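You operate a simulated robot arm through the tools that you are given. There is no shell and no other tool. Be economical: measure what you need, move in short steps, check, and stop when the job is done.

The job below is to be done with a simulated two-armed robot. You get a single attempt, and the scene is never put back.

JOB
Hold the clear jug with a blue line on the top of the orange step box by the aisle steady with one hand and put the blue round brush in it with the other.

The check looks at the end state, three seconds after you hand in, the way a careful person would. Anything else that was tipped, shoved, dropped, spilled or broken makes it a failure.

ROBOT AND FRAMES
Two 7-joint arms with two-finger grippers on one trunk, on a base that drives. Base frame: it is fixed to the floor where the robot stands at the start and does not move with it; the origin is under the middle of the robot, x ahead of it, y to its left, z up; the surface under the hand at the start is at about z = 0.78. Lengths are in m, angles in rad, forces in N, time in s.
The left shoulder is at the start at [0.06, 0.123, 0.945], the right one opposite. With the tool pointing down near the work surface each hand reaches from about 0.34 to 0.8 m from the robot's upright axis, wherever it stands, measured 20 degrees to its own side. Places, roughly: blue round brush (3x3x16 cm) [0.5, 0.2, 0.9]; clear jug with a blue line [2.5, -0.5, 0.5]. Payload 1.47 kg a hand.
The tool frame of a hand sits at the grasp point between the pads (the TCP): z along the fingers, y along the line on which they close. The tips reach 0.016 m beyond it. Largest opening 0.087 m; the body of the gripper starts 0.055 m behind the TCP.
Orientation is told as [roll, pitch, yaw] about the base's x, y, z axes, in that order, counted from this pose: with the fingers straight down and closing along the base's y, the tool's x points along the base's -x, its y along +y and its z along -z.

CONTROLS
- The arms move only by the tool apply_moves. It takes "left_rows", "right_rows" or both (then of equal length, played together; a hand with none holds still); each is a list that holds one entry, the list of rows, each a list of 7 numbers: the shift along the tool's x, y, z in m, then the turn, a rotation vector about the tool's x, y, z in rad, then the gripper command, from -1 (shut) to 1 (fully open), values between in proportion. In form: [[[x, y, z, ax, ay, az, hand], ...]]. A call has 1 to 12 rows; each row shifts and turns the commanded pose from where the row before left it, along the tool's axes as they then stand. Each row takes 0.2 s and may step no farther than 0.05 m and 0.15 rad from the row before; otherwise, or with a gripper value out of range, the whole call is refused. A pose out of reach is approached as far as the arm can. The call stops where the force on the tool passes 40 N (or 10 N more than at its start, if that is more) or the arm is blocked; 0.2 s more then pass. Each finger travels about 0.153 m/s and halts on what it meets, pressing with about 27 N; the grip force reading is that of the motor and also rises with nothing between the fingers. The clock runs only during rows and for 0.2 s after the last one: add rows that do not move to give the fingers time. The reply holds the time, the measured pose of the TCP, the force on the tool along the base axes, the opening and the grip force, in the units named above and with some noise, with the torque about the TCP (base axes, N m) and any sound that the robot's microphone picked up, and new pictures: "show" is both (left out), scene, wrist or none (wrist: the cameras of the hands that moved).
- Cameras (640 x 400 px; columns grow to the right, rows downward): "scene" is now at [0.0889, 0.0257, 1.5062]; the picture's right is [0.39, -0.92, 0.00], its down [-0.67, -0.28, -0.69] and it looks along [0.64, 0.27, -0.72] (base axes); focal length 272 px, centre (320, 200). "left" rides on the left gripper at [0.073, -0.012, -0.09] in its tool frame; the picture's right is [0.16, 0.99, 0.00], its down [-0.72, 0.12, -0.68] and it looks along [-0.67, 0.11, 0.73] (tool axes); focal length 247 px, centre (320, 200). "right" rides on the right gripper at [0.073, 0.012, -0.09] in its tool frame; the picture's right is [-0.16, 0.99, 0.00], its down [-0.72, -0.12, -0.68] and it looks along [-0.67, -0.11, 0.73] (tool axes); focal length 247 px, centre (320, 200). There is no depth. A picture from a camera that has moved, and an enlarged one, comes with that camera's place and axes in the base frame and with its lens. The place of the scene camera against the robot may be out by one fixed shift of up to 0.012 m in any direction.
- lift_body(by): slides the trunk up (or, below 0, down) by that many m; the arms and the scene camera ride with it, the base frame stays. It gives what a move gives, with no picture.
- steer(legs): drives the robot by 1 to 6 legs, each [ahead, left, turn to the left] in m, m and rad, along the robot's own axes; the way and the turn of a leg run together, so that a leg with both is an arc; at most 1.5 m and 3.142 rad a leg. The arms and the cameras ride along, it lands a little off, and it stops where it bumps. It gives what a move gives, and a new picture of the scene camera.
- head_to(pan, tilt): turns the head with the scene camera to pan (to the left, within 2.094 rad either way) and tilt (down, from -0.506 to 1.204), counted from straight ahead of the robot. It gives what a move gives, and a new picture of the scene camera.
- zoom(camera, box): a new picture of the part [left, top, right, bottom] of that camera's present view, enlarged. No time passes.
- hand_in(): hands the job in; it is judged then, once.

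Work in short steps. Places have to be worked out from the pictures, the camera data and where the tool is seen: move nearer, look again, correct. Check each grasp and each placing, and mend what went wrong. You have 120 turns and 260 pictures in all, those below and enlarged ones among them. Open the grippers and draw the arms clear of the work before you hand the job in, unless the task says otherwise; then end with one line.

The tools are called after ">>>" by a JSON object that holds its "method" and its "body". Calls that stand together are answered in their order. apply_moves: Moves the arms, as the interface text tells. Its arguments: {"type":"object","properties":{"left_rows":{"type":"array"},"right_rows":{"type":"array"},"show":{"type":"string","enum":["both","scene","wrist","none"]}},"required":[]} The other tools are called the same way: lift_body (by) slides the trunk up or down; steer (legs) drives the base; head_to (pan, tilt) turns the head that bears the scene camera; zoom (camera, box) takes an enlarged picture of a part of a camera's view; hand_in () hands the job in.

At the start:

```text
time_s: 0.0
left_ee_pos: [0.5061, 0.3977, 1.0347]
left_ee_rot: [0.0, -0.002, 0.001]
left_force: [-0.2, 0.6, 1.3]
left_wrist_torque: [0.0, 0.02, 0.0]
left_finger_gap: 0.087
left_gripper_force: 0.1
right_ee_pos: [0.5385, -0.0921, 1.0853]
right_ee_rot: [0.001, -0.001, 0.0]
right_force: [0.8, 0.8, -0.1]
right_wrist_torque: [0.0, 0.02, 0.01]
right_finger_gap: 0.087
right_gripper_force: 0.1
trunk travel left (down, up): [-0.1, 0.13]
robot x, y, heading: [-0.0013, 0.0013, 0.001]
head pan, tilt: [0.396, 0.808]
```

scene: 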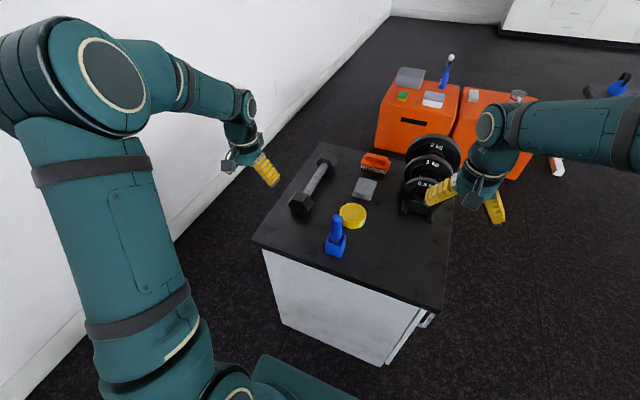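
right: 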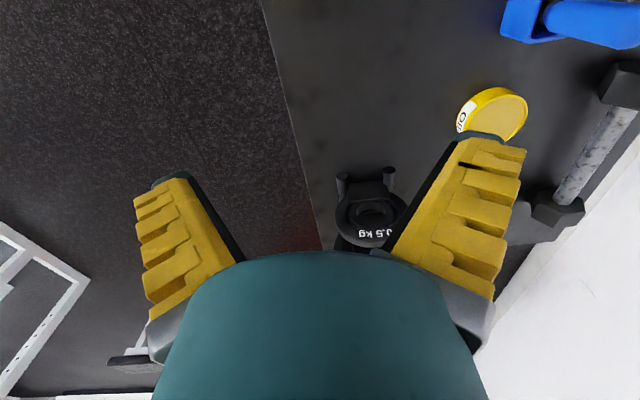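
left: 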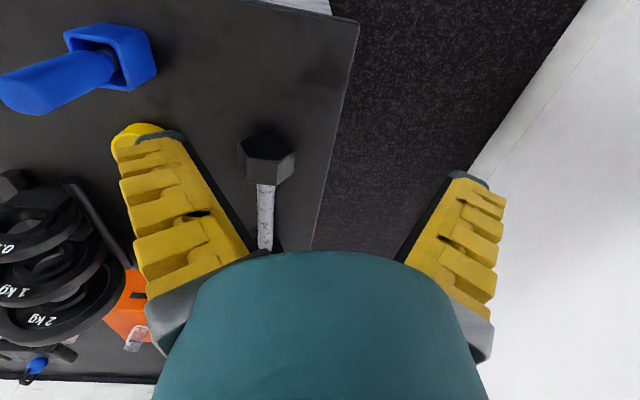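

The brush seems to stand in a blue holder on the bench. I look closer at it and at the distant boxes.

>>> {"method": "zoom", "body": {"camera": "scene", "box": [270, 140, 430, 260]}}

>>> {"method": "zoom", "body": {"camera": "scene", "box": [370, 40, 640, 210]}}

```text
3.33 times, centred on (350, 200) of scene
camera zoom: at [0.0889, 0.0257, 1.5062], right [0.39, -0.92, 0.0], down [-0.67, -0.28, -0.69], along [0.64, 0.27, -0.72], focal length 906 px, centre (220, 200)
```

zoom: 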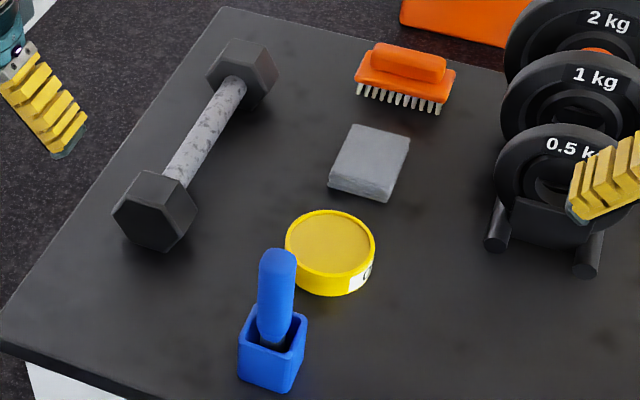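

```text
2.35 times, centred on (505, 125) of scene
camera zoom: at [0.0889, 0.0257, 1.5062], right [0.39, -0.92, 0.0], down [-0.67, -0.28, -0.69], along [0.64, 0.27, -0.72], focal length 640 px, centre (-115, 376)
```

zoom: 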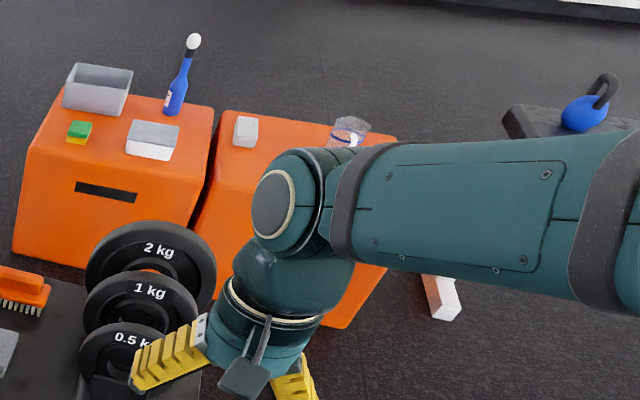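

The brush stands upright in a square holder with its handle top near (0.54, 0.17, 0.93). I shift the left hand toward it, staying above, and look again.

>>> {"method": "apply_moves", "body": {"left_rows": [[[-0.005, -0.045, 0, 0, 0, 0, 1], [-0.005, -0.045, 0, 0, 0, 0, 1], [-0.005, -0.045, 0, 0, 0, 0, 1], [-0.005, -0.045, 0, 0, 0, 0, 1], [-0.005, -0.03, 0, 0, 0, 0, 1], [0, 0, 0, 0, 0, 0, 1]]], "show": "both"}}

```text
time_s: 1.4
left_ee_pos: [0.5309, 0.19, 1.0356]
left_ee_rot: [0.002, -0.001, -0.001]
left_force: [0.0, 0.2, -0.5]
left_wrist_torque: [-0.02, -0.01, 0.0]
left_finger_gap: 0.0871
left_gripper_force: 0.1
right_ee_pos: [0.5365, -0.0925, 1.085]
right_ee_rot: [0.002, 0.0, 0.0]
right_force: [0.2, 0.4, -0.4]
right_wrist_torque: [0.01, -0.03, 0.02]
right_finger_gap: 0.087
right_gripper_force: 0.1
trunk travel left (down, up): [-0.1, 0.13]
robot x, y, heading: [-0.0014, 0.0, 0.001]
head pan, tilt: [0.396, 0.808]
camera scene: at [0.0888, 0.0261, 1.5062], right [0.39, -0.92, 0.0], down [-0.67, -0.28, -0.69], along [0.64, 0.27, -0.72], focal length 272 px, centre (320, 200)
camera left: at [0.4592, 0.1773, 1.1253], right [-0.16, 0.99, 0.0], down [0.72, 0.12, 0.68], along [0.67, 0.11, -0.73], focal length 247 px, centre (320, 200)
```

scene: 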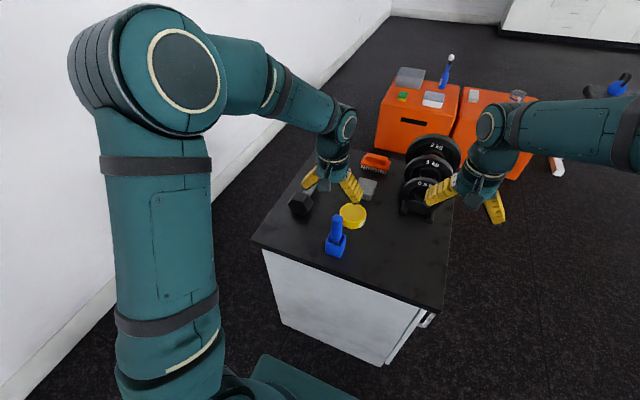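
left: 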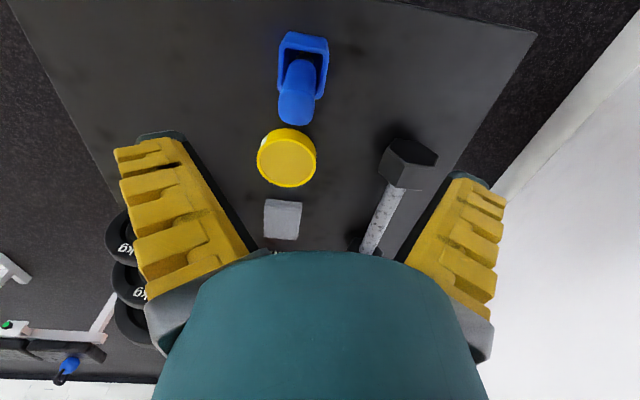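

The wrist view puts the handle top near (0.54, 0.171, 0.935). I centre on it and go down partway, then check.

>>> {"method": "apply_moves", "body": {"left_rows": [[[-0.008, -0.019, 0, 0, 0, 0, 1], [0, 0, 0.04, 0, 0, 0, 1], [0, 0, 0.03, 0, 0, 0, 1], [0, 0, 0, 0, 0, 0, 1]]], "show": "both"}}

>>> {"method": "zoom", "body": {"camera": "scene", "box": [270, 140, 430, 260]}}

```text
time_s: 2.4
left_ee_pos: [0.5392, 0.1708, 0.9661]
left_ee_rot: [-0.002, -0.001, -0.001]
left_force: [-0.3, -0.9, 1.1]
left_wrist_torque: [-0.01, 0.0, -0.02]
left_finger_gap: 0.0872
left_gripper_force: 0.1
right_ee_pos: [0.5376, -0.0919, 1.086]
right_ee_rot: [0.001, 0.0, 0.0]
right_force: [0.2, 0.4, -0.1]
right_wrist_torque: [0.0, 0.02, 0.02]
right_finger_gap: 0.0871
right_gripper_force: 0.2
trunk travel left (down, up): [-0.1, 0.13]
robot x, y, heading: [-0.0016, -0.0, -0.005]
head pan, tilt: [0.396, 0.808]
camera scene: at [0.0886, 0.0259, 1.5063], right [0.39, -0.92, 0.0], down [-0.67, -0.28, -0.69], along [0.64, 0.27, -0.72], focal length 272 px, centre (320, 200)
camera left: at [0.4666, 0.1593, 1.0567], right [-0.16, 0.99, 0.0], down [0.72, 0.12, 0.68], along [0.67, 0.11, -0.73], focal length 247 px, centre (320, 200)
```

scene: 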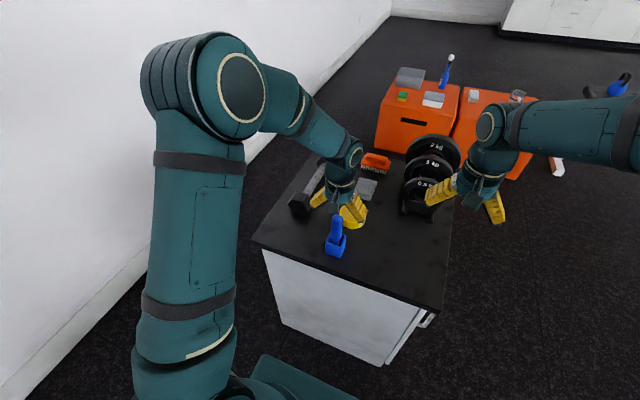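
left: 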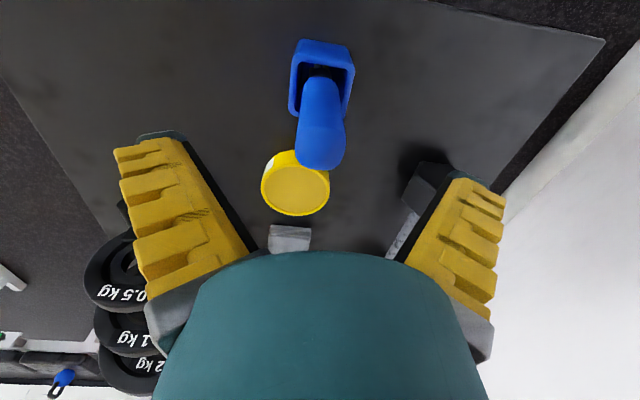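

```text
3.33 times, centred on (350, 200) of scene
camera zoom: at [0.0886, 0.0259, 1.5063], right [0.39, -0.92, 0.0], down [-0.67, -0.28, -0.69], along [0.64, 0.27, -0.72], focal length 906 px, centre (220, 200)
```

zoom: 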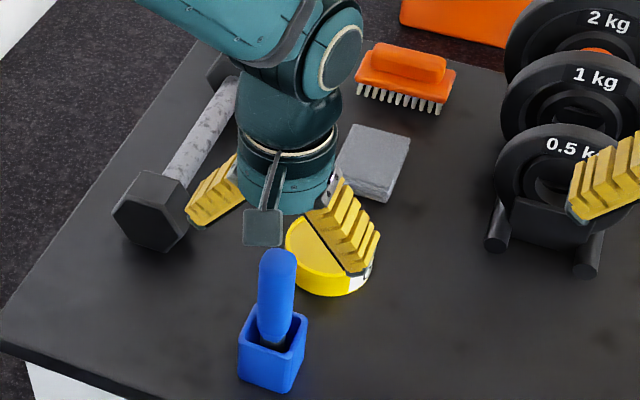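

Triangulating gives the handle top at (0.540, 0.172, 0.937), between the fingertips. I lower 0.06 and close gently in steps.

>>> {"method": "apply_moves", "body": {"left_rows": [[[0, 0.001, 0.03, 0, 0, 0, 1], [0, 0, 0.03, 0, 0, 0, 1], [0, 0, 0, 0, 0, 0, 0.3], [0, 0, 0, 0, 0, 0, -0.2], [0, 0, 0, 0, 0, 0, -1], [0, 0, 0, 0, 0, 0, -1], [0, 0, 0, 0, 0, 0, -1]]], "show": "both"}}

```text
time_s: 4.0
left_ee_pos: [0.5375, 0.1706, 0.9087]
left_ee_rot: [-0.001, -0.003, -0.001]
left_force: [1.1, 0.8, 9.9]
left_wrist_torque: [-0.04, -0.32, 0.04]
left_finger_gap: 0.0223
left_gripper_force: 26.8
right_ee_pos: [0.5366, -0.0925, 1.0871]
right_ee_rot: [-0.001, 0.0, -0.001]
right_force: [0.2, 0.4, 0.6]
right_wrist_torque: [0.01, 0.02, -0.03]
right_finger_gap: 0.0869
right_gripper_force: 0.1
trunk travel left (down, up): [-0.1, 0.13]
robot x, y, heading: [0.002, -0.0009, 0.003]
head pan, tilt: [0.396, 0.808]
camera scene: at [0.0884, 0.0255, 1.5063], right [0.39, -0.92, 0.0], down [-0.67, -0.28, -0.69], along [0.64, 0.27, -0.72], focal length 272 px, centre (320, 200)
camera left: at [0.4648, 0.1593, 0.9977], right [-0.16, 0.99, 0.0], down [0.72, 0.12, 0.68], along [0.67, 0.11, -0.73], focal length 247 px, centre (320, 200)
```

scene: 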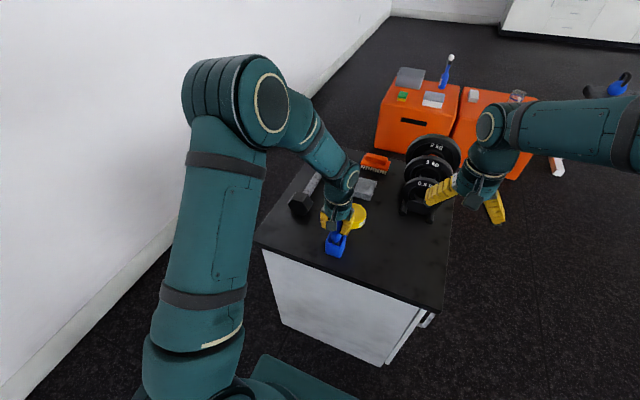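
left: 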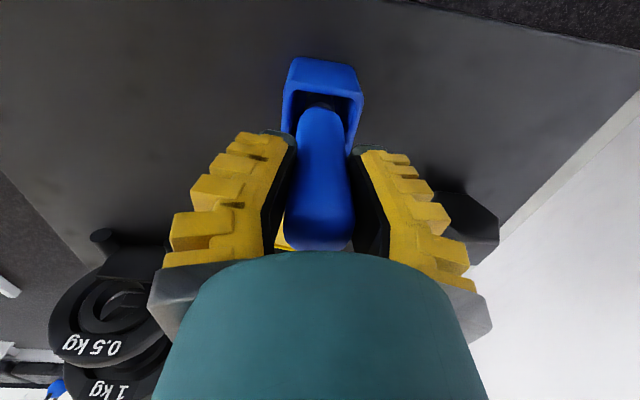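

Gripped at a gap of 22 mm. I lift straight up slowly in small steps, watching that the holder stays.

>>> {"method": "apply_moves", "body": {"left_rows": [[[0, 0, -0.01, 0, 0, 0, -1], [0, 0, -0.015, 0, 0, 0, -1], [0, 0, -0.015, 0, 0, 0, -1], [0, 0, 0, 0, 0, 0, -1]]], "show": "both"}}

>>> {"method": "zoom", "body": {"camera": "scene", "box": [270, 140, 430, 260]}}

```text
time_s: 5.0
left_ee_pos: [0.5384, 0.1697, 0.9455]
left_ee_rot: [0.001, 0.0, 0.001]
left_force: [0.1, -0.5, -0.9]
left_wrist_torque: [-0.01, -0.02, -0.05]
left_finger_gap: 0.0197
left_gripper_force: 26.7
right_ee_pos: [0.5375, -0.0922, 1.0863]
right_ee_rot: [0.0, 0.001, 0.0]
right_force: [0.6, 0.0, 1.2]
right_wrist_torque: [0.01, -0.02, 0.03]
right_finger_gap: 0.087
right_gripper_force: 0.1
trunk travel left (down, up): [-0.1, 0.13]
robot x, y, heading: [0.0037, -0.0001, 0.0]
head pan, tilt: [0.396, 0.808]
camera scene: at [0.0891, 0.0257, 1.5062], right [0.39, -0.92, 0.0], down [-0.67, -0.28, -0.69], along [0.64, 0.27, -0.72], focal length 272 px, centre (320, 200)
camera left: at [0.4667, 0.1583, 1.0356], right [-0.16, 0.99, 0.0], down [0.72, 0.12, 0.68], along [0.67, 0.11, -0.73], focal length 247 px, centre (320, 200)
```

scene: 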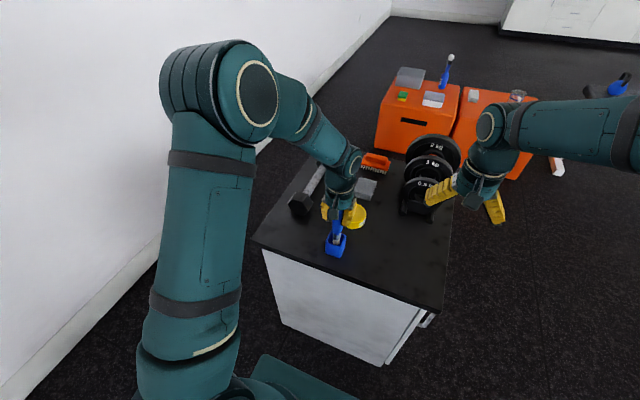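
left: 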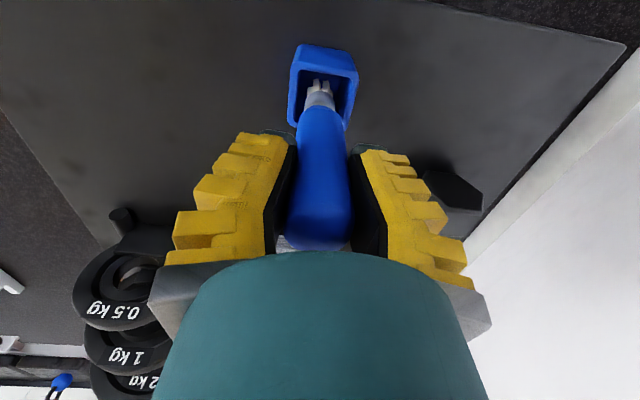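

```text
3.33 times, centred on (350, 200) of scene
camera zoom: at [0.0891, 0.0257, 1.5062], right [0.39, -0.92, 0.0], down [-0.67, -0.28, -0.69], along [0.64, 0.27, -0.72], focal length 906 px, centre (220, 200)
```

zoom: 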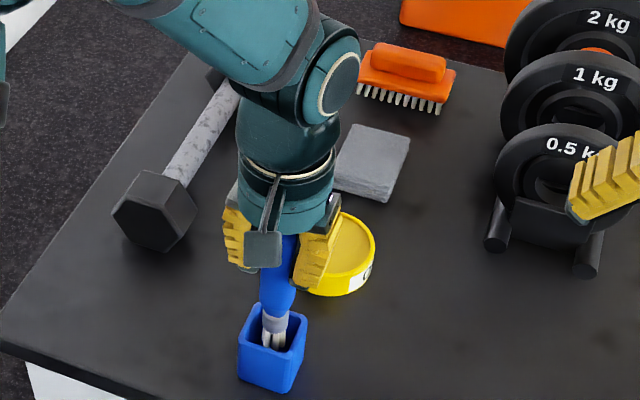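

The brush slides out cleanly and the holder stays. I lift it well clear and raise both hands for the drive.

>>> {"method": "apply_moves", "body": {"left_rows": [[[0, 0, -0.03, 0, 0, 0, -1], [0, 0, -0.04, 0, 0, 0, -1], [0, 0, -0.04, 0, 0, 0, -1], [0, 0, -0.04, 0, 0, 0, -1], [0, 0, -0.03, 0, 0, 0, -1], [0, 0, 0, 0, 0, 0, -1]]], "show": "both"}}

>>> {"method": "head_to", "body": {"pan": -0.2, "tilt": 0.45}}

```text
time_s: 6.4
left_ee_pos: [0.5378, 0.169, 1.1263]
left_ee_rot: [0.001, 0.0, -0.001]
left_force: [0.6, -0.8, -0.2]
left_wrist_torque: [0.01, 0.01, 0.0]
left_finger_gap: 0.02
left_gripper_force: 26.8
right_ee_pos: [0.5374, -0.0923, 1.085]
right_ee_rot: [-0.001, 0.0, 0.0]
right_force: [0.3, 0.0, 0.0]
right_wrist_torque: [-0.03, -0.03, -0.01]
right_finger_gap: 0.0867
right_gripper_force: 0.0
trunk travel left (down, up): [-0.1, 0.13]
robot x, y, heading: [-0.0017, -0.0003, -0.001]
head pan, tilt: [0.396, 0.808]
camera scene: at [0.0892, 0.0257, 1.5062], right [0.39, -0.92, 0.0], down [-0.67, -0.28, -0.69], along [0.64, 0.27, -0.72], focal length 272 px, centre (320, 200)
camera left: at [0.467, 0.1582, 1.2163], right [-0.16, 0.99, 0.0], down [0.72, 0.12, 0.68], along [0.67, 0.11, -0.73], focal length 247 px, centre (320, 200)
```

scene: 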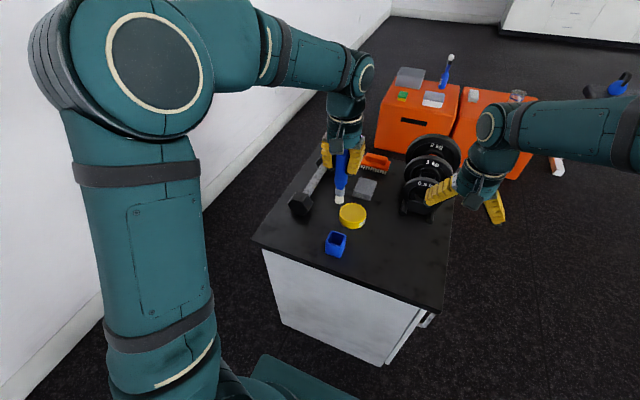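
left: 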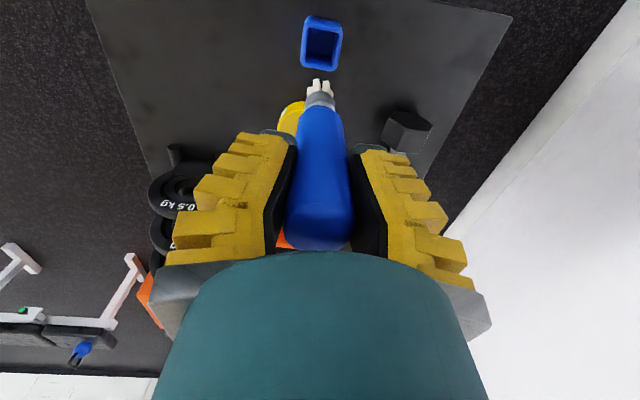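

```text
time_s: 7.4
left_ee_pos: [0.5384, 0.1689, 1.1255]
left_ee_rot: [0.0, -0.001, 0.0]
left_force: [-0.6, -0.4, -0.7]
left_wrist_torque: [0.02, -0.05, 0.01]
left_finger_gap: 0.0198
left_gripper_force: 27.3
right_ee_pos: [0.5381, -0.0925, 1.0863]
right_ee_rot: [0.0, 0.0, 0.0]
right_force: [-0.4, 0.3, 0.3]
right_wrist_torque: [0.02, 0.01, -0.05]
right_finger_gap: 0.0869
right_gripper_force: 0.0
trunk travel left (down, up): [-0.1, 0.13]
robot x, y, heading: [0.0014, 0.0008, -0.004]
head pan, tilt: [-0.201, 0.45]
camera scene: at [0.105, -0.0236, 1.5373], right [-0.2, -0.98, 0.0], down [-0.43, 0.09, -0.9], along [0.88, -0.18, -0.44], focal length 272 px, centre (320, 200)
```

scene: 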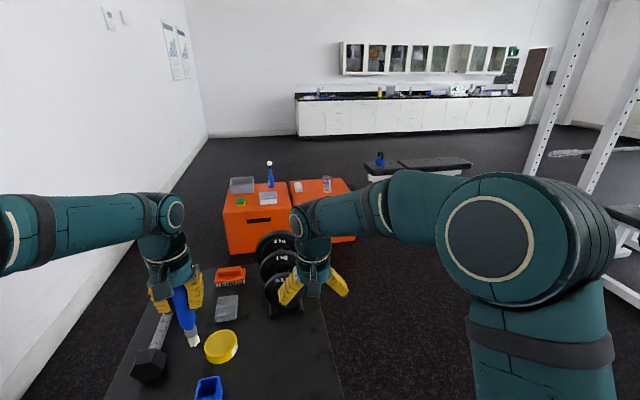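

The brush hangs vertical in the left hand. Before driving around the right side of the bench, I look to the right for obstacles.

>>> {"method": "head_to", "body": {"pan": -1.2, "tilt": 0.6}}

```text
time_s: 8.7
left_ee_pos: [0.5394, 0.169, 1.1256]
left_ee_rot: [0.0, 0.0, -0.001]
left_force: [-0.2, -0.4, -0.3]
left_wrist_torque: [0.01, 0.01, -0.01]
left_finger_gap: 0.0192
left_gripper_force: 27.2
right_ee_pos: [0.5375, -0.0924, 1.0863]
right_ee_rot: [-0.001, 0.001, 0.0]
right_force: [-0.7, -0.5, 0.3]
right_wrist_torque: [0.03, 0.05, -0.01]
right_finger_gap: 0.087
right_gripper_force: 0.0
trunk travel left (down, up): [-0.1, 0.13]
robot x, y, heading: [0.0022, 0.002, -0.001]
head pan, tilt: [-1.201, 0.6]
camera scene: at [0.047, -0.0877, 1.5238], right [-0.93, -0.36, 0.0], down [-0.2, 0.53, -0.83], along [0.3, -0.77, -0.56], focal length 272 px, centre (320, 200)
```

scene: 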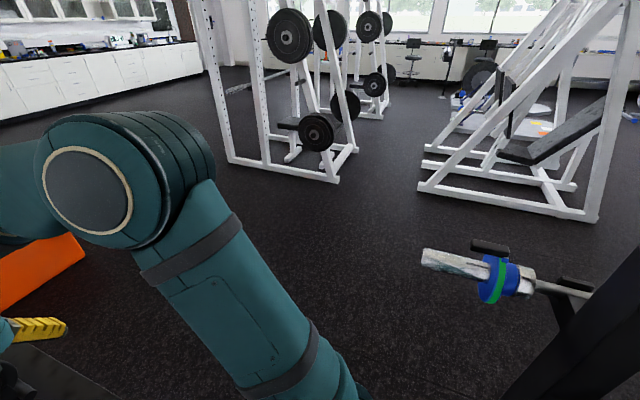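

There is a barbell end on the right. I look further right to judge how near and high it is.

>>> {"method": "head_to", "body": {"pan": -1.7, "tilt": 0.8}}

>>> {"method": "head_to", "body": {"pan": -2.09, "tilt": 0.4}}

```text
time_s: 9.6
left_ee_pos: [0.539, 0.1692, 1.1261]
left_ee_rot: [0.0, 0.0, 0.001]
left_force: [-0.2, 0.2, -0.6]
left_wrist_torque: [-0.01, 0.02, -0.03]
left_finger_gap: 0.0186
left_gripper_force: 27.3
right_ee_pos: [0.5379, -0.0918, 1.0855]
right_ee_rot: [0.0, 0.0, -0.002]
right_force: [1.3, 0.1, -0.8]
right_wrist_torque: [-0.01, -0.02, 0.01]
right_finger_gap: 0.087
right_gripper_force: 0.1
trunk travel left (down, up): [-0.1, 0.13]
robot x, y, heading: [0.001, 0.0009, -0.001]
head pan, tilt: [-1.7, 0.799]
camera scene: at [0.0046, -0.0853, 1.507], right [-0.99, 0.13, 0.0], down [0.09, 0.71, -0.7], along [-0.09, -0.69, -0.72], focal length 272 px, centre (320, 200)
```

scene: 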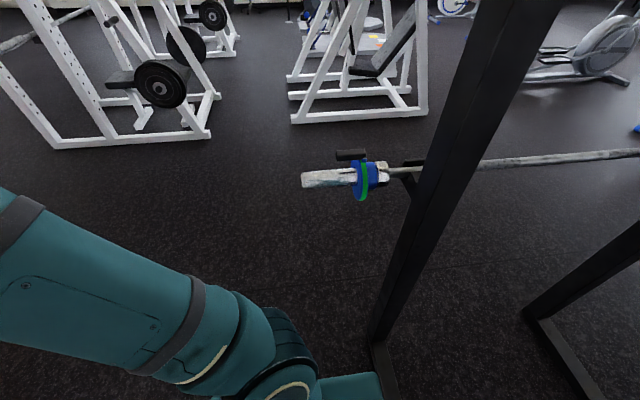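

```text
time_s: 10.5
left_ee_pos: [0.5387, 0.1697, 1.1264]
left_ee_rot: [0.0, 0.0, 0.0]
left_force: [-0.4, -0.8, -0.4]
left_wrist_torque: [0.0, 0.02, -0.01]
left_finger_gap: 0.0182
left_gripper_force: 27.1
right_ee_pos: [0.5376, -0.0922, 1.0856]
right_ee_rot: [-0.001, -0.001, 0.0]
right_force: [-0.2, -0.1, 0.5]
right_wrist_torque: [0.02, -0.01, 0.0]
right_finger_gap: 0.0868
right_gripper_force: 0.1
trunk travel left (down, up): [-0.1, 0.13]
robot x, y, heading: [-0.0004, 0.0019, 0.004]
head pan, tilt: [-2.089, 0.4]
camera scene: at [-0.0309, -0.0858, 1.542], right [-0.87, 0.49, 0.0], down [0.19, 0.34, -0.92], along [-0.46, -0.8, -0.39], focal length 272 px, centre (320, 200)
```

scene: 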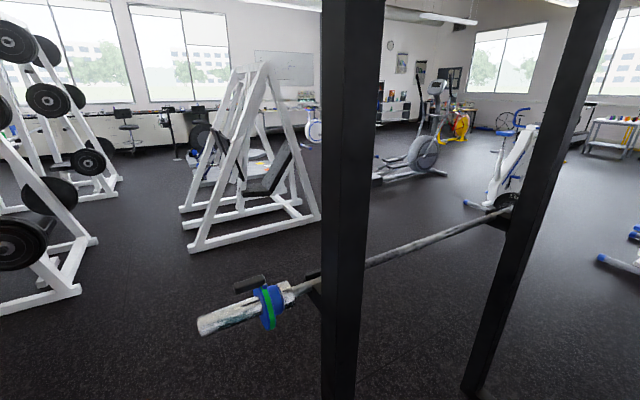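

The rack post foot is near (-0.34, -0.39) and the bar tip at about (-0.02, -0.69, 0.97). So I first raise the trunk, then check the brush grip and the base front edge.

>>> {"method": "lift_body", "body": {"by": 0.12}}

>>> {"method": "head_to", "body": {"pan": 0.0, "tilt": 1.2}}

>>> {"method": "zoom", "body": {"camera": "left", "box": [0, 0, 640, 400]}}

```text
time_s: 12.0
left_ee_pos: [0.5392, 0.1688, 1.2461]
left_ee_rot: [0.0, 0.0, 0.0]
left_force: [0.9, 0.5, -0.2]
left_wrist_torque: [-0.01, 0.0, -0.01]
left_finger_gap: 0.0184
left_gripper_force: 26.5
right_ee_pos: [0.5385, -0.0921, 1.2049]
right_ee_rot: [-0.001, 0.0, -0.002]
right_force: [0.7, -0.2, 1.0]
right_wrist_torque: [-0.02, -0.01, 0.04]
right_finger_gap: 0.0869
right_gripper_force: 0.1
trunk travel left (down, up): [-0.22, 0.01]
robot x, y, heading: [-0.0015, -0.0039, -0.004]
head pan, tilt: [-2.089, 0.4]
```

```text
time_s: 14.0
left_ee_pos: [0.539, 0.17, 1.2462]
left_ee_rot: [0.001, 0.001, -0.001]
left_force: [0.0, 0.2, -0.8]
left_wrist_torque: [0.01, -0.01, 0.02]
left_finger_gap: 0.0185
left_gripper_force: 26.9
right_ee_pos: [0.5377, -0.0913, 1.2053]
right_ee_rot: [-0.001, 0.0, 0.0]
right_force: [-0.1, -0.3, -0.2]
right_wrist_torque: [0.02, 0.03, 0.01]
right_finger_gap: 0.087
right_gripper_force: 0.0
trunk travel left (down, up): [-0.22, 0.01]
robot x, y, heading: [-0.0023, -0.0003, -0.006]
head pan, tilt: [0.0, 1.201]
camera scene: at [0.0709, -0.0053, 1.5992], right [0.0, -1.0, 0.0], down [-0.93, 0.0, -0.36], along [0.36, 0.0, -0.93], focal length 272 px, centre (320, 200)
```

scene: 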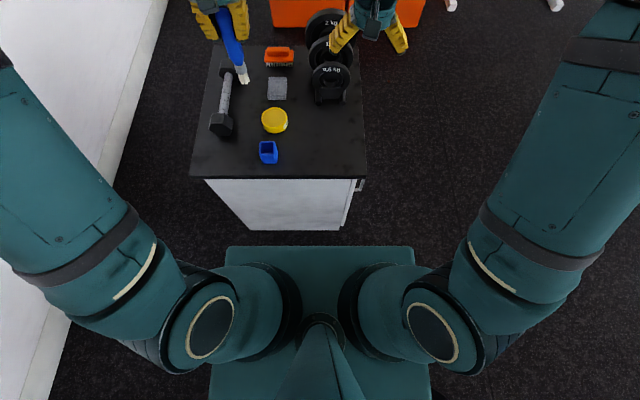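

```text
1.00 times, centred on (320, 200) of left (not enlarged: the box is as wide or as high as the picture)
camera zoom: at [0.4668, 0.1582, 1.336], right [-0.16, 0.99, 0.0], down [0.72, 0.12, 0.68], along [0.67, 0.11, -0.73], focal length 247 px, centre (320, 200)
```

zoom: 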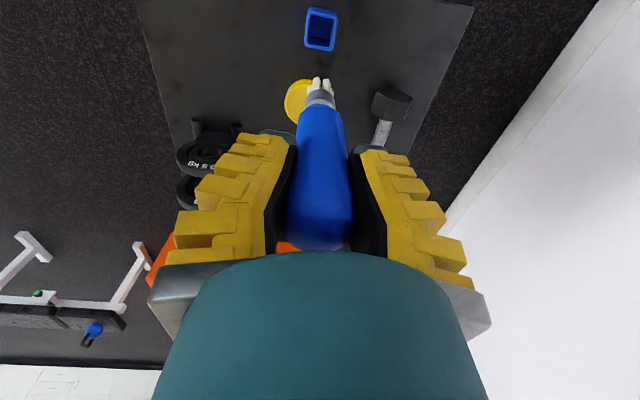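

The green plate is the chest, riding with the trunk, and the brush sits firmly. I drive a little ahead for rear clearance, then look for remaining clearance.

>>> {"method": "steer", "body": {"legs": [[0.1, 0, 0], [0, -0.25, 0]]}}

>>> {"method": "head_to", "body": {"pan": -1.75, "tilt": 0.9}}

```text
time_s: 17.5
left_ee_pos: [0.6372, -0.0826, 1.2456]
left_ee_rot: [0.0, 0.0, 0.001]
left_force: [-0.4, 0.1, -1.2]
left_wrist_torque: [-0.02, 0.0, -0.01]
left_finger_gap: 0.0182
left_gripper_force: 27.3
right_ee_pos: [0.6371, -0.3428, 1.2055]
right_ee_rot: [-0.001, 0.0, 0.001]
right_force: [0.3, -0.6, 0.4]
right_wrist_torque: [0.01, 0.02, 0.06]
right_finger_gap: 0.0868
right_gripper_force: 0.0
trunk travel left (down, up): [-0.22, 0.01]
robot x, y, heading: [0.0941, -0.2484, 0.002]
head pan, tilt: [0.0, 1.201]
camera scene: at [0.1699, -0.2575, 1.5992], right [0.0, -1.0, 0.0], down [-0.93, 0.0, -0.36], along [0.36, 0.0, -0.93], focal length 272 px, centre (320, 200)
```

scene: 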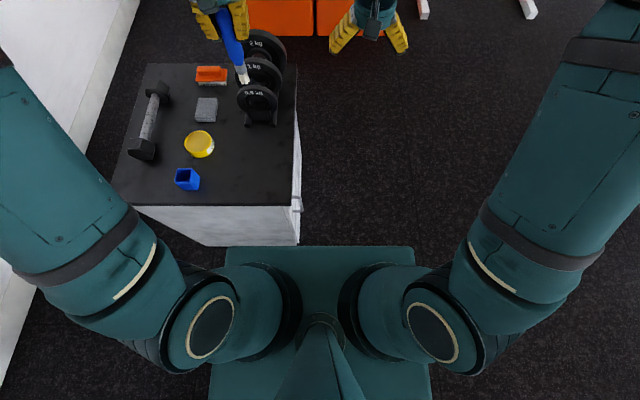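

```text
time_s: 19.3
left_ee_pos: [0.6378, -0.0816, 1.2458]
left_ee_rot: [-0.001, -0.001, 0.002]
left_force: [-0.8, 0.1, -0.7]
left_wrist_torque: [0.0, 0.0, 0.01]
left_finger_gap: 0.0181
left_gripper_force: 26.9
right_ee_pos: [0.6365, -0.3437, 1.2061]
right_ee_rot: [0.0, 0.0, 0.001]
right_force: [0.3, 0.0, -1.1]
right_wrist_torque: [0.02, -0.02, -0.01]
right_finger_gap: 0.0869
right_gripper_force: 0.1
trunk travel left (down, up): [-0.22, 0.01]
robot x, y, heading: [0.098, -0.2529, 0.006]
head pan, tilt: [-1.751, 0.901]
camera scene: at [0.1006, -0.3316, 1.619], right [-0.98, 0.18, 0.0], down [0.14, 0.77, -0.62], along [-0.11, -0.61, -0.78], focal length 272 px, centre (320, 200)
```

scene: 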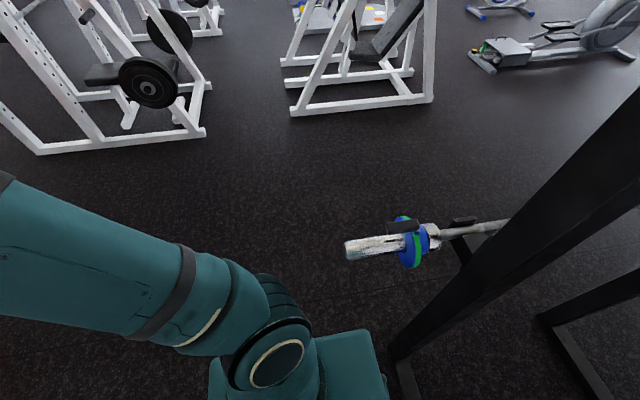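

Bar tip is at about (-0.03, -0.67) and the chest rear at x≈0.0, so there's clearance if I drift a little ahead. I continue to the right.

>>> {"method": "steer", "body": {"legs": [[0.03, -0.1, 0], [0, -0.13, 0]]}}

>>> {"method": "head_to", "body": {"pan": 0.1, "tilt": 1.0}}

```text
time_s: 22.2
left_ee_pos: [0.6677, -0.3124, 1.2457]
left_ee_rot: [-0.002, 0.001, 0.0]
left_force: [0.4, -0.1, -0.4]
left_wrist_torque: [-0.01, 0.01, 0.01]
left_finger_gap: 0.018
left_gripper_force: 26.9
right_ee_pos: [0.665, -0.5725, 1.205]
right_ee_rot: [0.0, 0.0, 0.001]
right_force: [0.5, -0.2, 0.7]
right_wrist_torque: [0.03, 0.02, -0.05]
right_finger_gap: 0.0872
right_gripper_force: 0.1
trunk travel left (down, up): [-0.22, 0.01]
robot x, y, heading: [0.129, -0.4847, -0.003]
head pan, tilt: [-1.751, 0.901]
camera scene: at [0.1299, -0.5617, 1.619], right [-0.98, 0.18, 0.0], down [0.14, 0.77, -0.62], along [-0.11, -0.61, -0.78], focal length 272 px, centre (320, 200)
```

scene: 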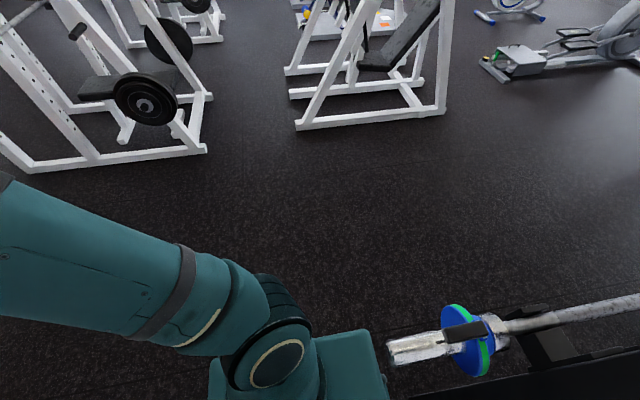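

```text
time_s: 24.1
left_ee_pos: [0.666, -0.3113, 1.2472]
left_ee_rot: [0.0, 0.0, 0.0]
left_force: [0.0, -0.3, -0.1]
left_wrist_torque: [0.0, -0.03, 0.02]
left_finger_gap: 0.0179
left_gripper_force: 27.4
right_ee_pos: [0.6665, -0.573, 1.2048]
right_ee_rot: [0.001, -0.001, 0.001]
right_force: [0.3, 0.1, -0.1]
right_wrist_torque: [0.0, 0.0, -0.02]
right_finger_gap: 0.0869
right_gripper_force: 0.0
trunk travel left (down, up): [-0.22, 0.01]
robot x, y, heading: [0.1294, -0.4805, 0.0]
head pan, tilt: [0.099, 1.0]
camera scene: at [0.2127, -0.4801, 1.6118], right [0.1, -1.0, 0.0], down [-0.84, -0.08, -0.54], along [0.54, 0.05, -0.84], focal length 272 px, centre (320, 200)
```

scene: 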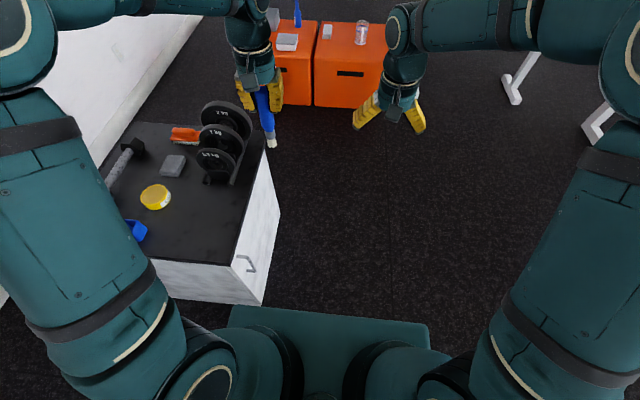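

Clear of the bench (its side at y≈-0.13). I drive ahead with slight rightward drift, stopping short of the boxes to look.

>>> {"method": "steer", "body": {"legs": [[0.2, -0.07, 0], [1.0, 0, 0]]}}

>>> {"method": "head_to", "body": {"pan": 0.0, "tilt": 0.75}}

```text
time_s: 30.5
left_ee_pos: [1.8749, -0.3852, 1.2461]
left_ee_rot: [0.001, 0.001, -0.002]
left_force: [-1.0, 0.5, 0.0]
left_wrist_torque: [-0.02, 0.03, -0.02]
left_finger_gap: 0.0181
left_gripper_force: 27.1
right_ee_pos: [1.8734, -0.6472, 1.2053]
right_ee_rot: [-0.001, -0.001, -0.002]
right_force: [0.4, 0.8, 0.2]
right_wrist_torque: [0.02, 0.04, 0.03]
right_finger_gap: 0.0869
right_gripper_force: 0.1
trunk travel left (down, up): [-0.22, 0.01]
robot x, y, heading: [1.3317, -0.5528, -0.004]
head pan, tilt: [0.099, 1.0]
camera scene: at [1.4198, -0.5526, 1.6118], right [0.1, -1.0, 0.0], down [-0.84, -0.08, -0.54], along [0.54, 0.05, -0.84], focal length 272 px, centre (320, 200)
```

scene: 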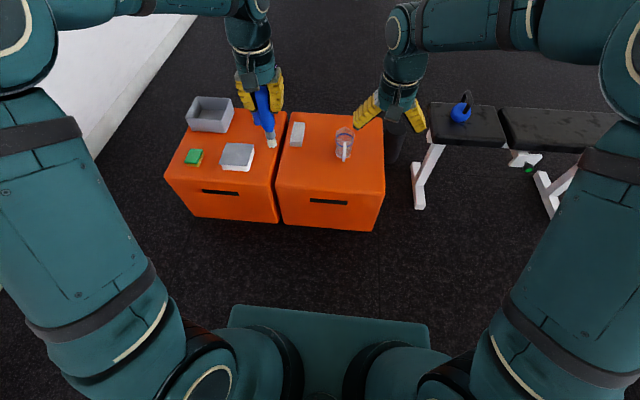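

```text
time_s: 31.3
left_ee_pos: [1.8742, -0.3866, 1.2447]
left_ee_rot: [0.0, 0.001, -0.002]
left_force: [-0.8, 0.2, -0.8]
left_wrist_torque: [-0.01, 0.05, 0.0]
left_finger_gap: 0.018
left_gripper_force: 27.2
right_ee_pos: [1.8733, -0.6472, 1.2057]
right_ee_rot: [0.0, 0.0, -0.001]
right_force: [0.0, 0.7, 0.1]
right_wrist_torque: [0.03, 0.02, 0.01]
right_finger_gap: 0.087
right_gripper_force: 0.1
trunk travel left (down, up): [-0.22, 0.01]
robot x, y, heading: [1.3359, -0.5525, -0.009]
head pan, tilt: [0.0, 0.75]
camera scene: at [1.433, -0.5596, 1.6309], right [0.0, -1.0, 0.0], down [-0.68, 0.0, -0.73], along [0.73, 0.0, -0.68], focal length 272 px, centre (320, 200)
```

scene: 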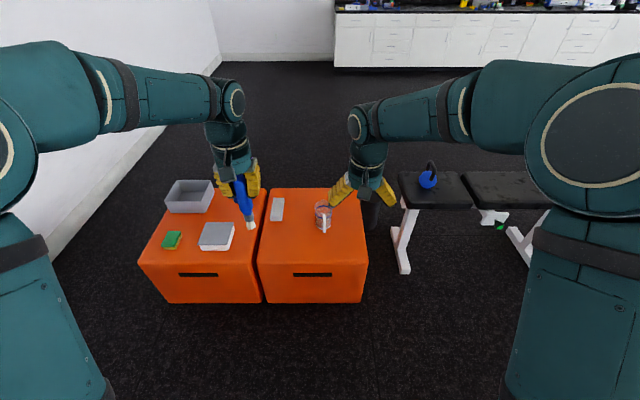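

>>> {"method": "zoom", "body": {"camera": "scene", "box": [250, 170, 400, 310]}}

```text
2.86 times, centred on (325, 240) of scene
camera zoom: at [1.433, -0.5596, 1.6309], right [0.0, -1.0, 0.0], down [-0.68, 0.0, -0.73], along [0.73, 0.0, -0.68], focal length 777 px, centre (306, 86)
```

zoom: 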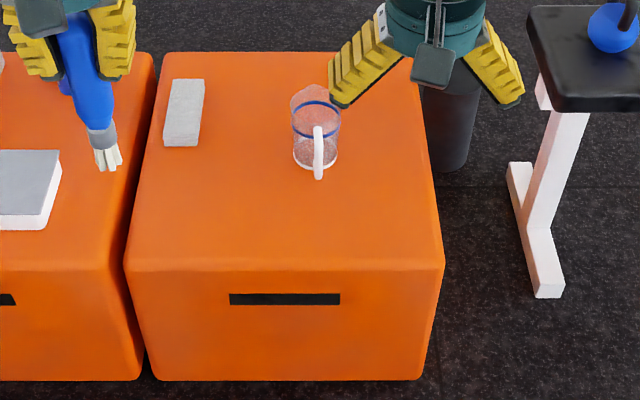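

The jug stands near (2.51, -0.58) on the box top (z≈0.42), about 9–10 cm wide, its handle toward the robot. I drive up to x≈1.84 and then look again.

>>> {"method": "steer", "body": {"legs": [[0.5, 0, 0]]}}

>>> {"method": "lift_body", "body": {"by": -0.2}}

>>> {"method": "head_to", "body": {"pan": 0.0, "tilt": 0.85}}

```text
time_s: 34.2
left_ee_pos: [2.3738, -0.3898, 1.2458]
left_ee_rot: [0.002, 0.001, -0.006]
left_force: [0.4, -0.4, -1.0]
left_wrist_torque: [-0.02, 0.02, 0.0]
left_finger_gap: 0.0182
left_gripper_force: 27.2
right_ee_pos: [2.371, -0.6499, 1.2059]
right_ee_rot: [0.0, -0.002, -0.005]
right_force: [0.5, 0.0, -0.3]
right_wrist_torque: [-0.01, 0.04, -0.02]
right_finger_gap: 0.087
right_gripper_force: 0.0
trunk travel left (down, up): [-0.22, 0.01]
robot x, y, heading: [1.8331, -0.5549, -0.006]
head pan, tilt: [0.0, 0.75]
camera scene: at [1.932, -0.5617, 1.6309], right [-0.01, -1.0, 0.0], down [-0.68, 0.0, -0.73], along [0.73, 0.0, -0.68], focal length 272 px, centre (320, 200)
```

scene: 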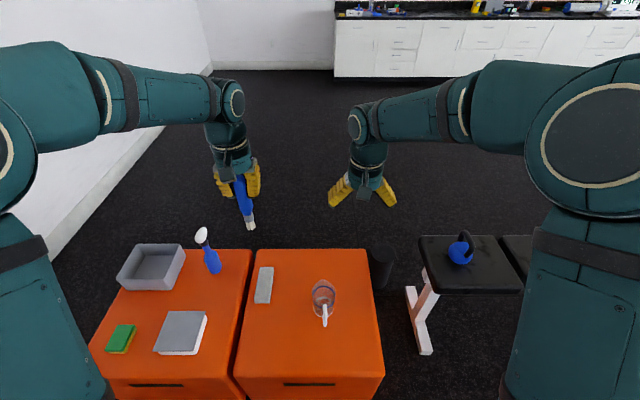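

```text
time_s: 36.4
left_ee_pos: [2.374, -0.3903, 1.0463]
left_ee_rot: [0.0, 0.001, -0.005]
left_force: [0.3, 0.7, 0.3]
left_wrist_torque: [0.0, -0.02, 0.01]
left_finger_gap: 0.0175
left_gripper_force: 27.0
right_ee_pos: [2.3709, -0.6494, 1.0065]
right_ee_rot: [0.0, 0.0, -0.005]
right_force: [0.0, 0.3, -0.9]
right_wrist_torque: [0.0, 0.02, 0.0]
right_finger_gap: 0.0869
right_gripper_force: 0.0
trunk travel left (down, up): [-0.02, 0.21]
robot x, y, heading: [1.8393, -0.5551, -0.006]
head pan, tilt: [0.0, 0.75]
```

```text
time_s: 37.1
left_ee_pos: [2.3729, -0.3892, 1.0466]
left_ee_rot: [0.0, -0.001, -0.006]
left_force: [-0.1, -0.3, -0.5]
left_wrist_torque: [0.03, -0.03, 0.0]
left_finger_gap: 0.018
left_gripper_force: 26.7
right_ee_pos: [2.371, -0.6516, 1.005]
right_ee_rot: [0.0, -0.001, -0.004]
right_force: [-0.3, 0.6, -0.3]
right_wrist_torque: [0.0, 0.03, 0.02]
right_finger_gap: 0.0872
right_gripper_force: 0.1
trunk travel left (down, up): [-0.02, 0.21]
robot x, y, heading: [1.8345, -0.558, -0.007]
head pan, tilt: [0.0, 0.85]
camera scene: at [1.9269, -0.5617, 1.423], right [-0.01, -1.0, 0.0], down [-0.75, 0.0, -0.66], along [0.66, 0.0, -0.75], focal length 272 px, centre (320, 200)
```

scene: 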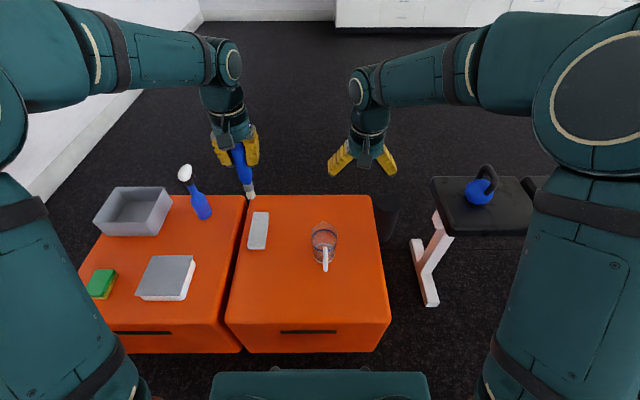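

>>> {"method": "zoom", "body": {"camera": "scene", "box": [290, 210, 360, 280]}}

>>> {"method": "zoom", "body": {"camera": "right", "box": [0, 0, 640, 400]}}

```text
5.71 times, centred on (325, 245) of scene
camera zoom: at [1.9269, -0.5617, 1.423], right [-0.01, -1.0, 0.0], down [-0.75, 0.0, -0.66], along [0.66, 0.0, -0.75], focal length 1553 px, centre (291, -57)
```

zoom: 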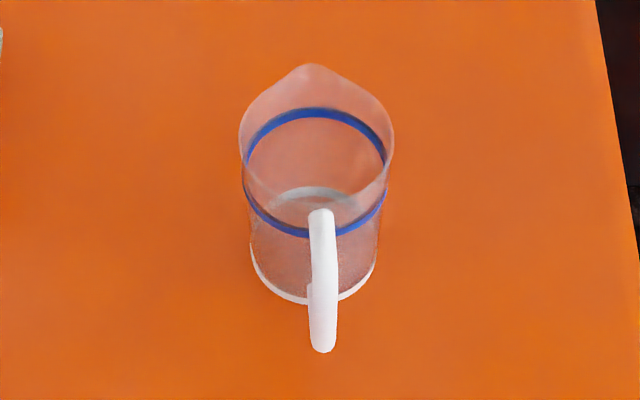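

```text
1.00 times, centred on (320, 200) of right (not enlarged: the box is as wide or as high as the picture)
camera zoom: at [2.2978, -0.6364, 1.0955], right [0.16, 0.99, 0.0], down [0.72, -0.12, 0.68], along [0.67, -0.11, -0.73], focal length 247 px, centre (320, 200)
```

zoom: 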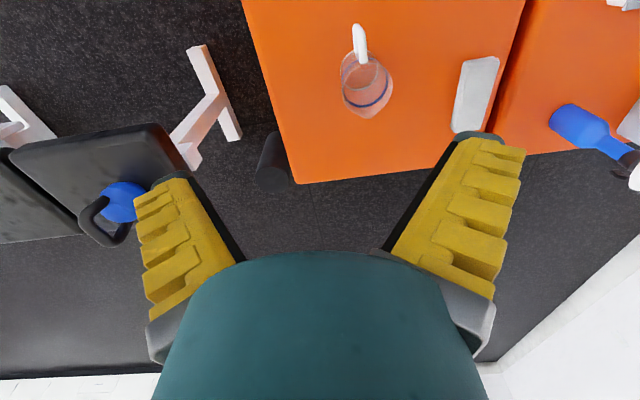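

Combining views: jug centre ≈(2.494, -0.577), rim z≈0.57, handle vertical bar at x≈2.40–2.42, y≈-0.577, sticking out toward the robot. I tilt the right hand 0.7 rad so it approaches the handle from the robot side, leaving the space over the jug for the left hand.

>>> {"method": "apply_moves", "body": {"right_rows": [[[0, 0.015, 0, 0, -0.14, 0, 1], [0, 0.015, 0, 0, -0.14, 0, 1], [0, 0.015, 0, 0, -0.14, 0, 1], [0, 0.015, 0, 0, -0.14, 0, 1], [0, 0.015, 0, 0, -0.14, 0, 1], [0, 0, 0, 0, 0, 0, 1]]], "show": "none"}}

```text
time_s: 38.5
left_ee_pos: [2.3737, -0.3894, 1.0462]
left_ee_rot: [-0.001, 0.001, -0.005]
left_force: [0.4, 0.4, -1.3]
left_wrist_torque: [0.03, -0.01, 0.02]
left_finger_gap: 0.0177
left_gripper_force: 27.1
right_ee_pos: [2.3708, -0.5761, 1.004]
right_ee_rot: [0.001, -0.699, -0.005]
right_force: [-0.2, 0.4, -0.7]
right_wrist_torque: [0.03, -0.04, -0.03]
right_finger_gap: 0.0871
right_gripper_force: 0.0
trunk travel left (down, up): [-0.02, 0.21]
robot x, y, heading: [1.8331, -0.556, -0.009]
head pan, tilt: [0.0, 0.85]
```

Tilt reached. I lower the right hand to a standoff behind and above the handle, near (2.32, -0.576, 0.64).

>>> {"method": "apply_moves", "body": {"right_rows": [[[0.0302, 0, 0.0273, 0, 0, 0, 1], [0.0302, 0, 0.0273, 0, 0, 0, 1], [0.0302, 0, 0.0273, 0, 0, 0, 1], [0.0302, 0, 0.0273, 0, 0, 0, 1], [0.0302, 0, 0.0273, 0, 0, 0, 1], [0.0302, 0, 0.0273, 0, 0, 0, 1], [0.0302, 0, 0.0273, 0, 0, 0, 1], [0.0302, 0, 0.0273, 0, 0, 0, 1], [0.0302, 0, 0.0273, 0, 0, 0, 1], [0, 0, 0, 0, 0, 0, 1]]], "show": "both"}}

```text
time_s: 40.7
left_ee_pos: [2.3732, -0.3889, 1.0466]
left_ee_rot: [-0.002, 0.0, -0.006]
left_force: [0.3, 0.4, -0.3]
left_wrist_torque: [0.02, 0.02, 0.0]
left_finger_gap: 0.0179
left_gripper_force: 26.5
right_ee_pos: [2.3233, -0.5748, 0.6432]
right_ee_rot: [0.001, -0.7, -0.005]
right_force: [-0.8, 0.1, 1.3]
right_wrist_torque: [0.01, -0.03, 0.02]
right_finger_gap: 0.0873
right_gripper_force: 0.0
trunk travel left (down, up): [-0.02, 0.21]
robot x, y, heading: [1.8349, -0.5543, -0.001]
head pan, tilt: [0.0, 0.85]
camera scene: at [1.9267, -0.5617, 1.423], right [-0.01, -1.0, 0.0], down [-0.75, 0.0, -0.66], along [0.66, 0.0, -0.75], focal length 272 px, centre (320, 200)
camera right: at [2.2099, -0.5603, 0.6642], right [0.13, 0.99, 0.1], down [0.11, -0.12, 0.99], along [0.99, -0.11, -0.13], focal length 247 px, centre (320, 200)
```

scene: 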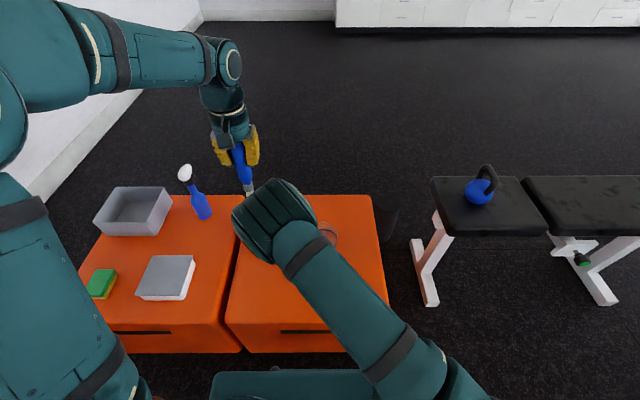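
right: 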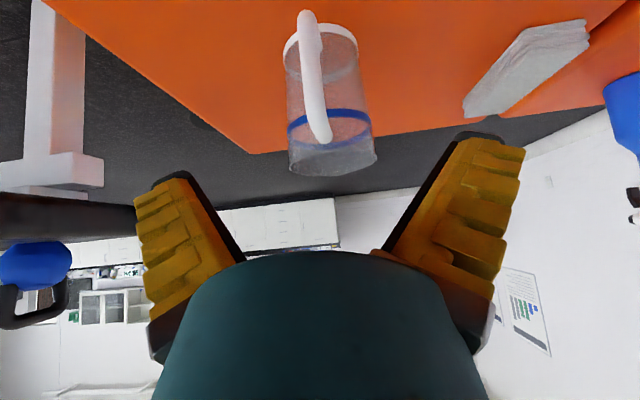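

Jug refined: centre (2.50, -0.571), rim z≈0.58; handle bar around x≈2.415, y≈-0.576, between the open fingers. I advance mostly along the fingers 0.11 and look.

>>> {"method": "apply_moves", "body": {"right_rows": [[[0.0032, -0.001, 0.037, 0, 0, 0, 1], [0.0032, 0, 0.037, 0, 0, 0, 1], [0.0032, 0, 0.036, 0, 0, 0, 1], [0, 0, 0, 0, 0, 0, 1]]], "show": "both"}}

```text
time_s: 41.7
left_ee_pos: [2.3737, -0.388, 1.047]
left_ee_rot: [0.0, 0.001, -0.005]
left_force: [0.8, 0.8, -0.4]
left_wrist_torque: [0.01, 0.03, 0.01]
left_finger_gap: 0.0179
left_gripper_force: 26.3
right_ee_pos: [2.3863, -0.5745, 0.5529]
right_ee_rot: [0.0, -0.7, -0.004]
right_force: [0.2, -0.4, 0.4]
right_wrist_torque: [0.0, 0.01, -0.02]
right_finger_gap: 0.0866
right_gripper_force: 0.1
trunk travel left (down, up): [-0.02, 0.21]
robot x, y, heading: [1.836, -0.5543, -0.002]
head pan, tilt: [0.0, 0.85]
camera scene: at [1.9267, -0.5617, 1.423], right [-0.01, -1.0, 0.0], down [-0.75, 0.0, -0.66], along [0.66, 0.0, -0.75], focal length 272 px, centre (320, 200)
camera right: at [2.2726, -0.5602, 0.5739], right [0.13, 0.99, 0.1], down [0.12, -0.12, 0.99], along [0.99, -0.11, -0.13], focal length 247 px, centre (320, 200)
```

scene: 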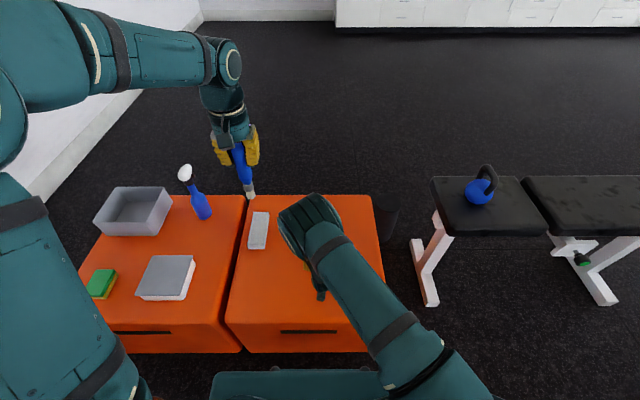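
right: 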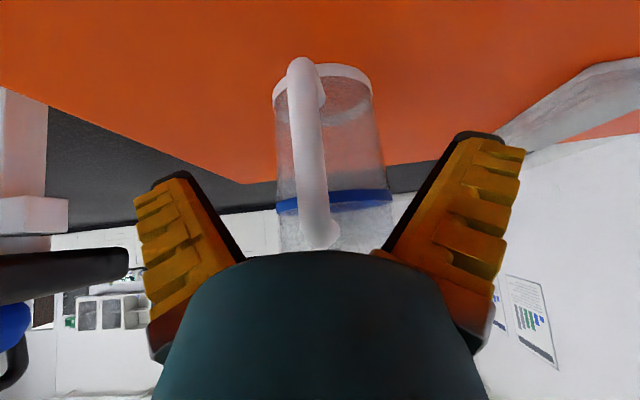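

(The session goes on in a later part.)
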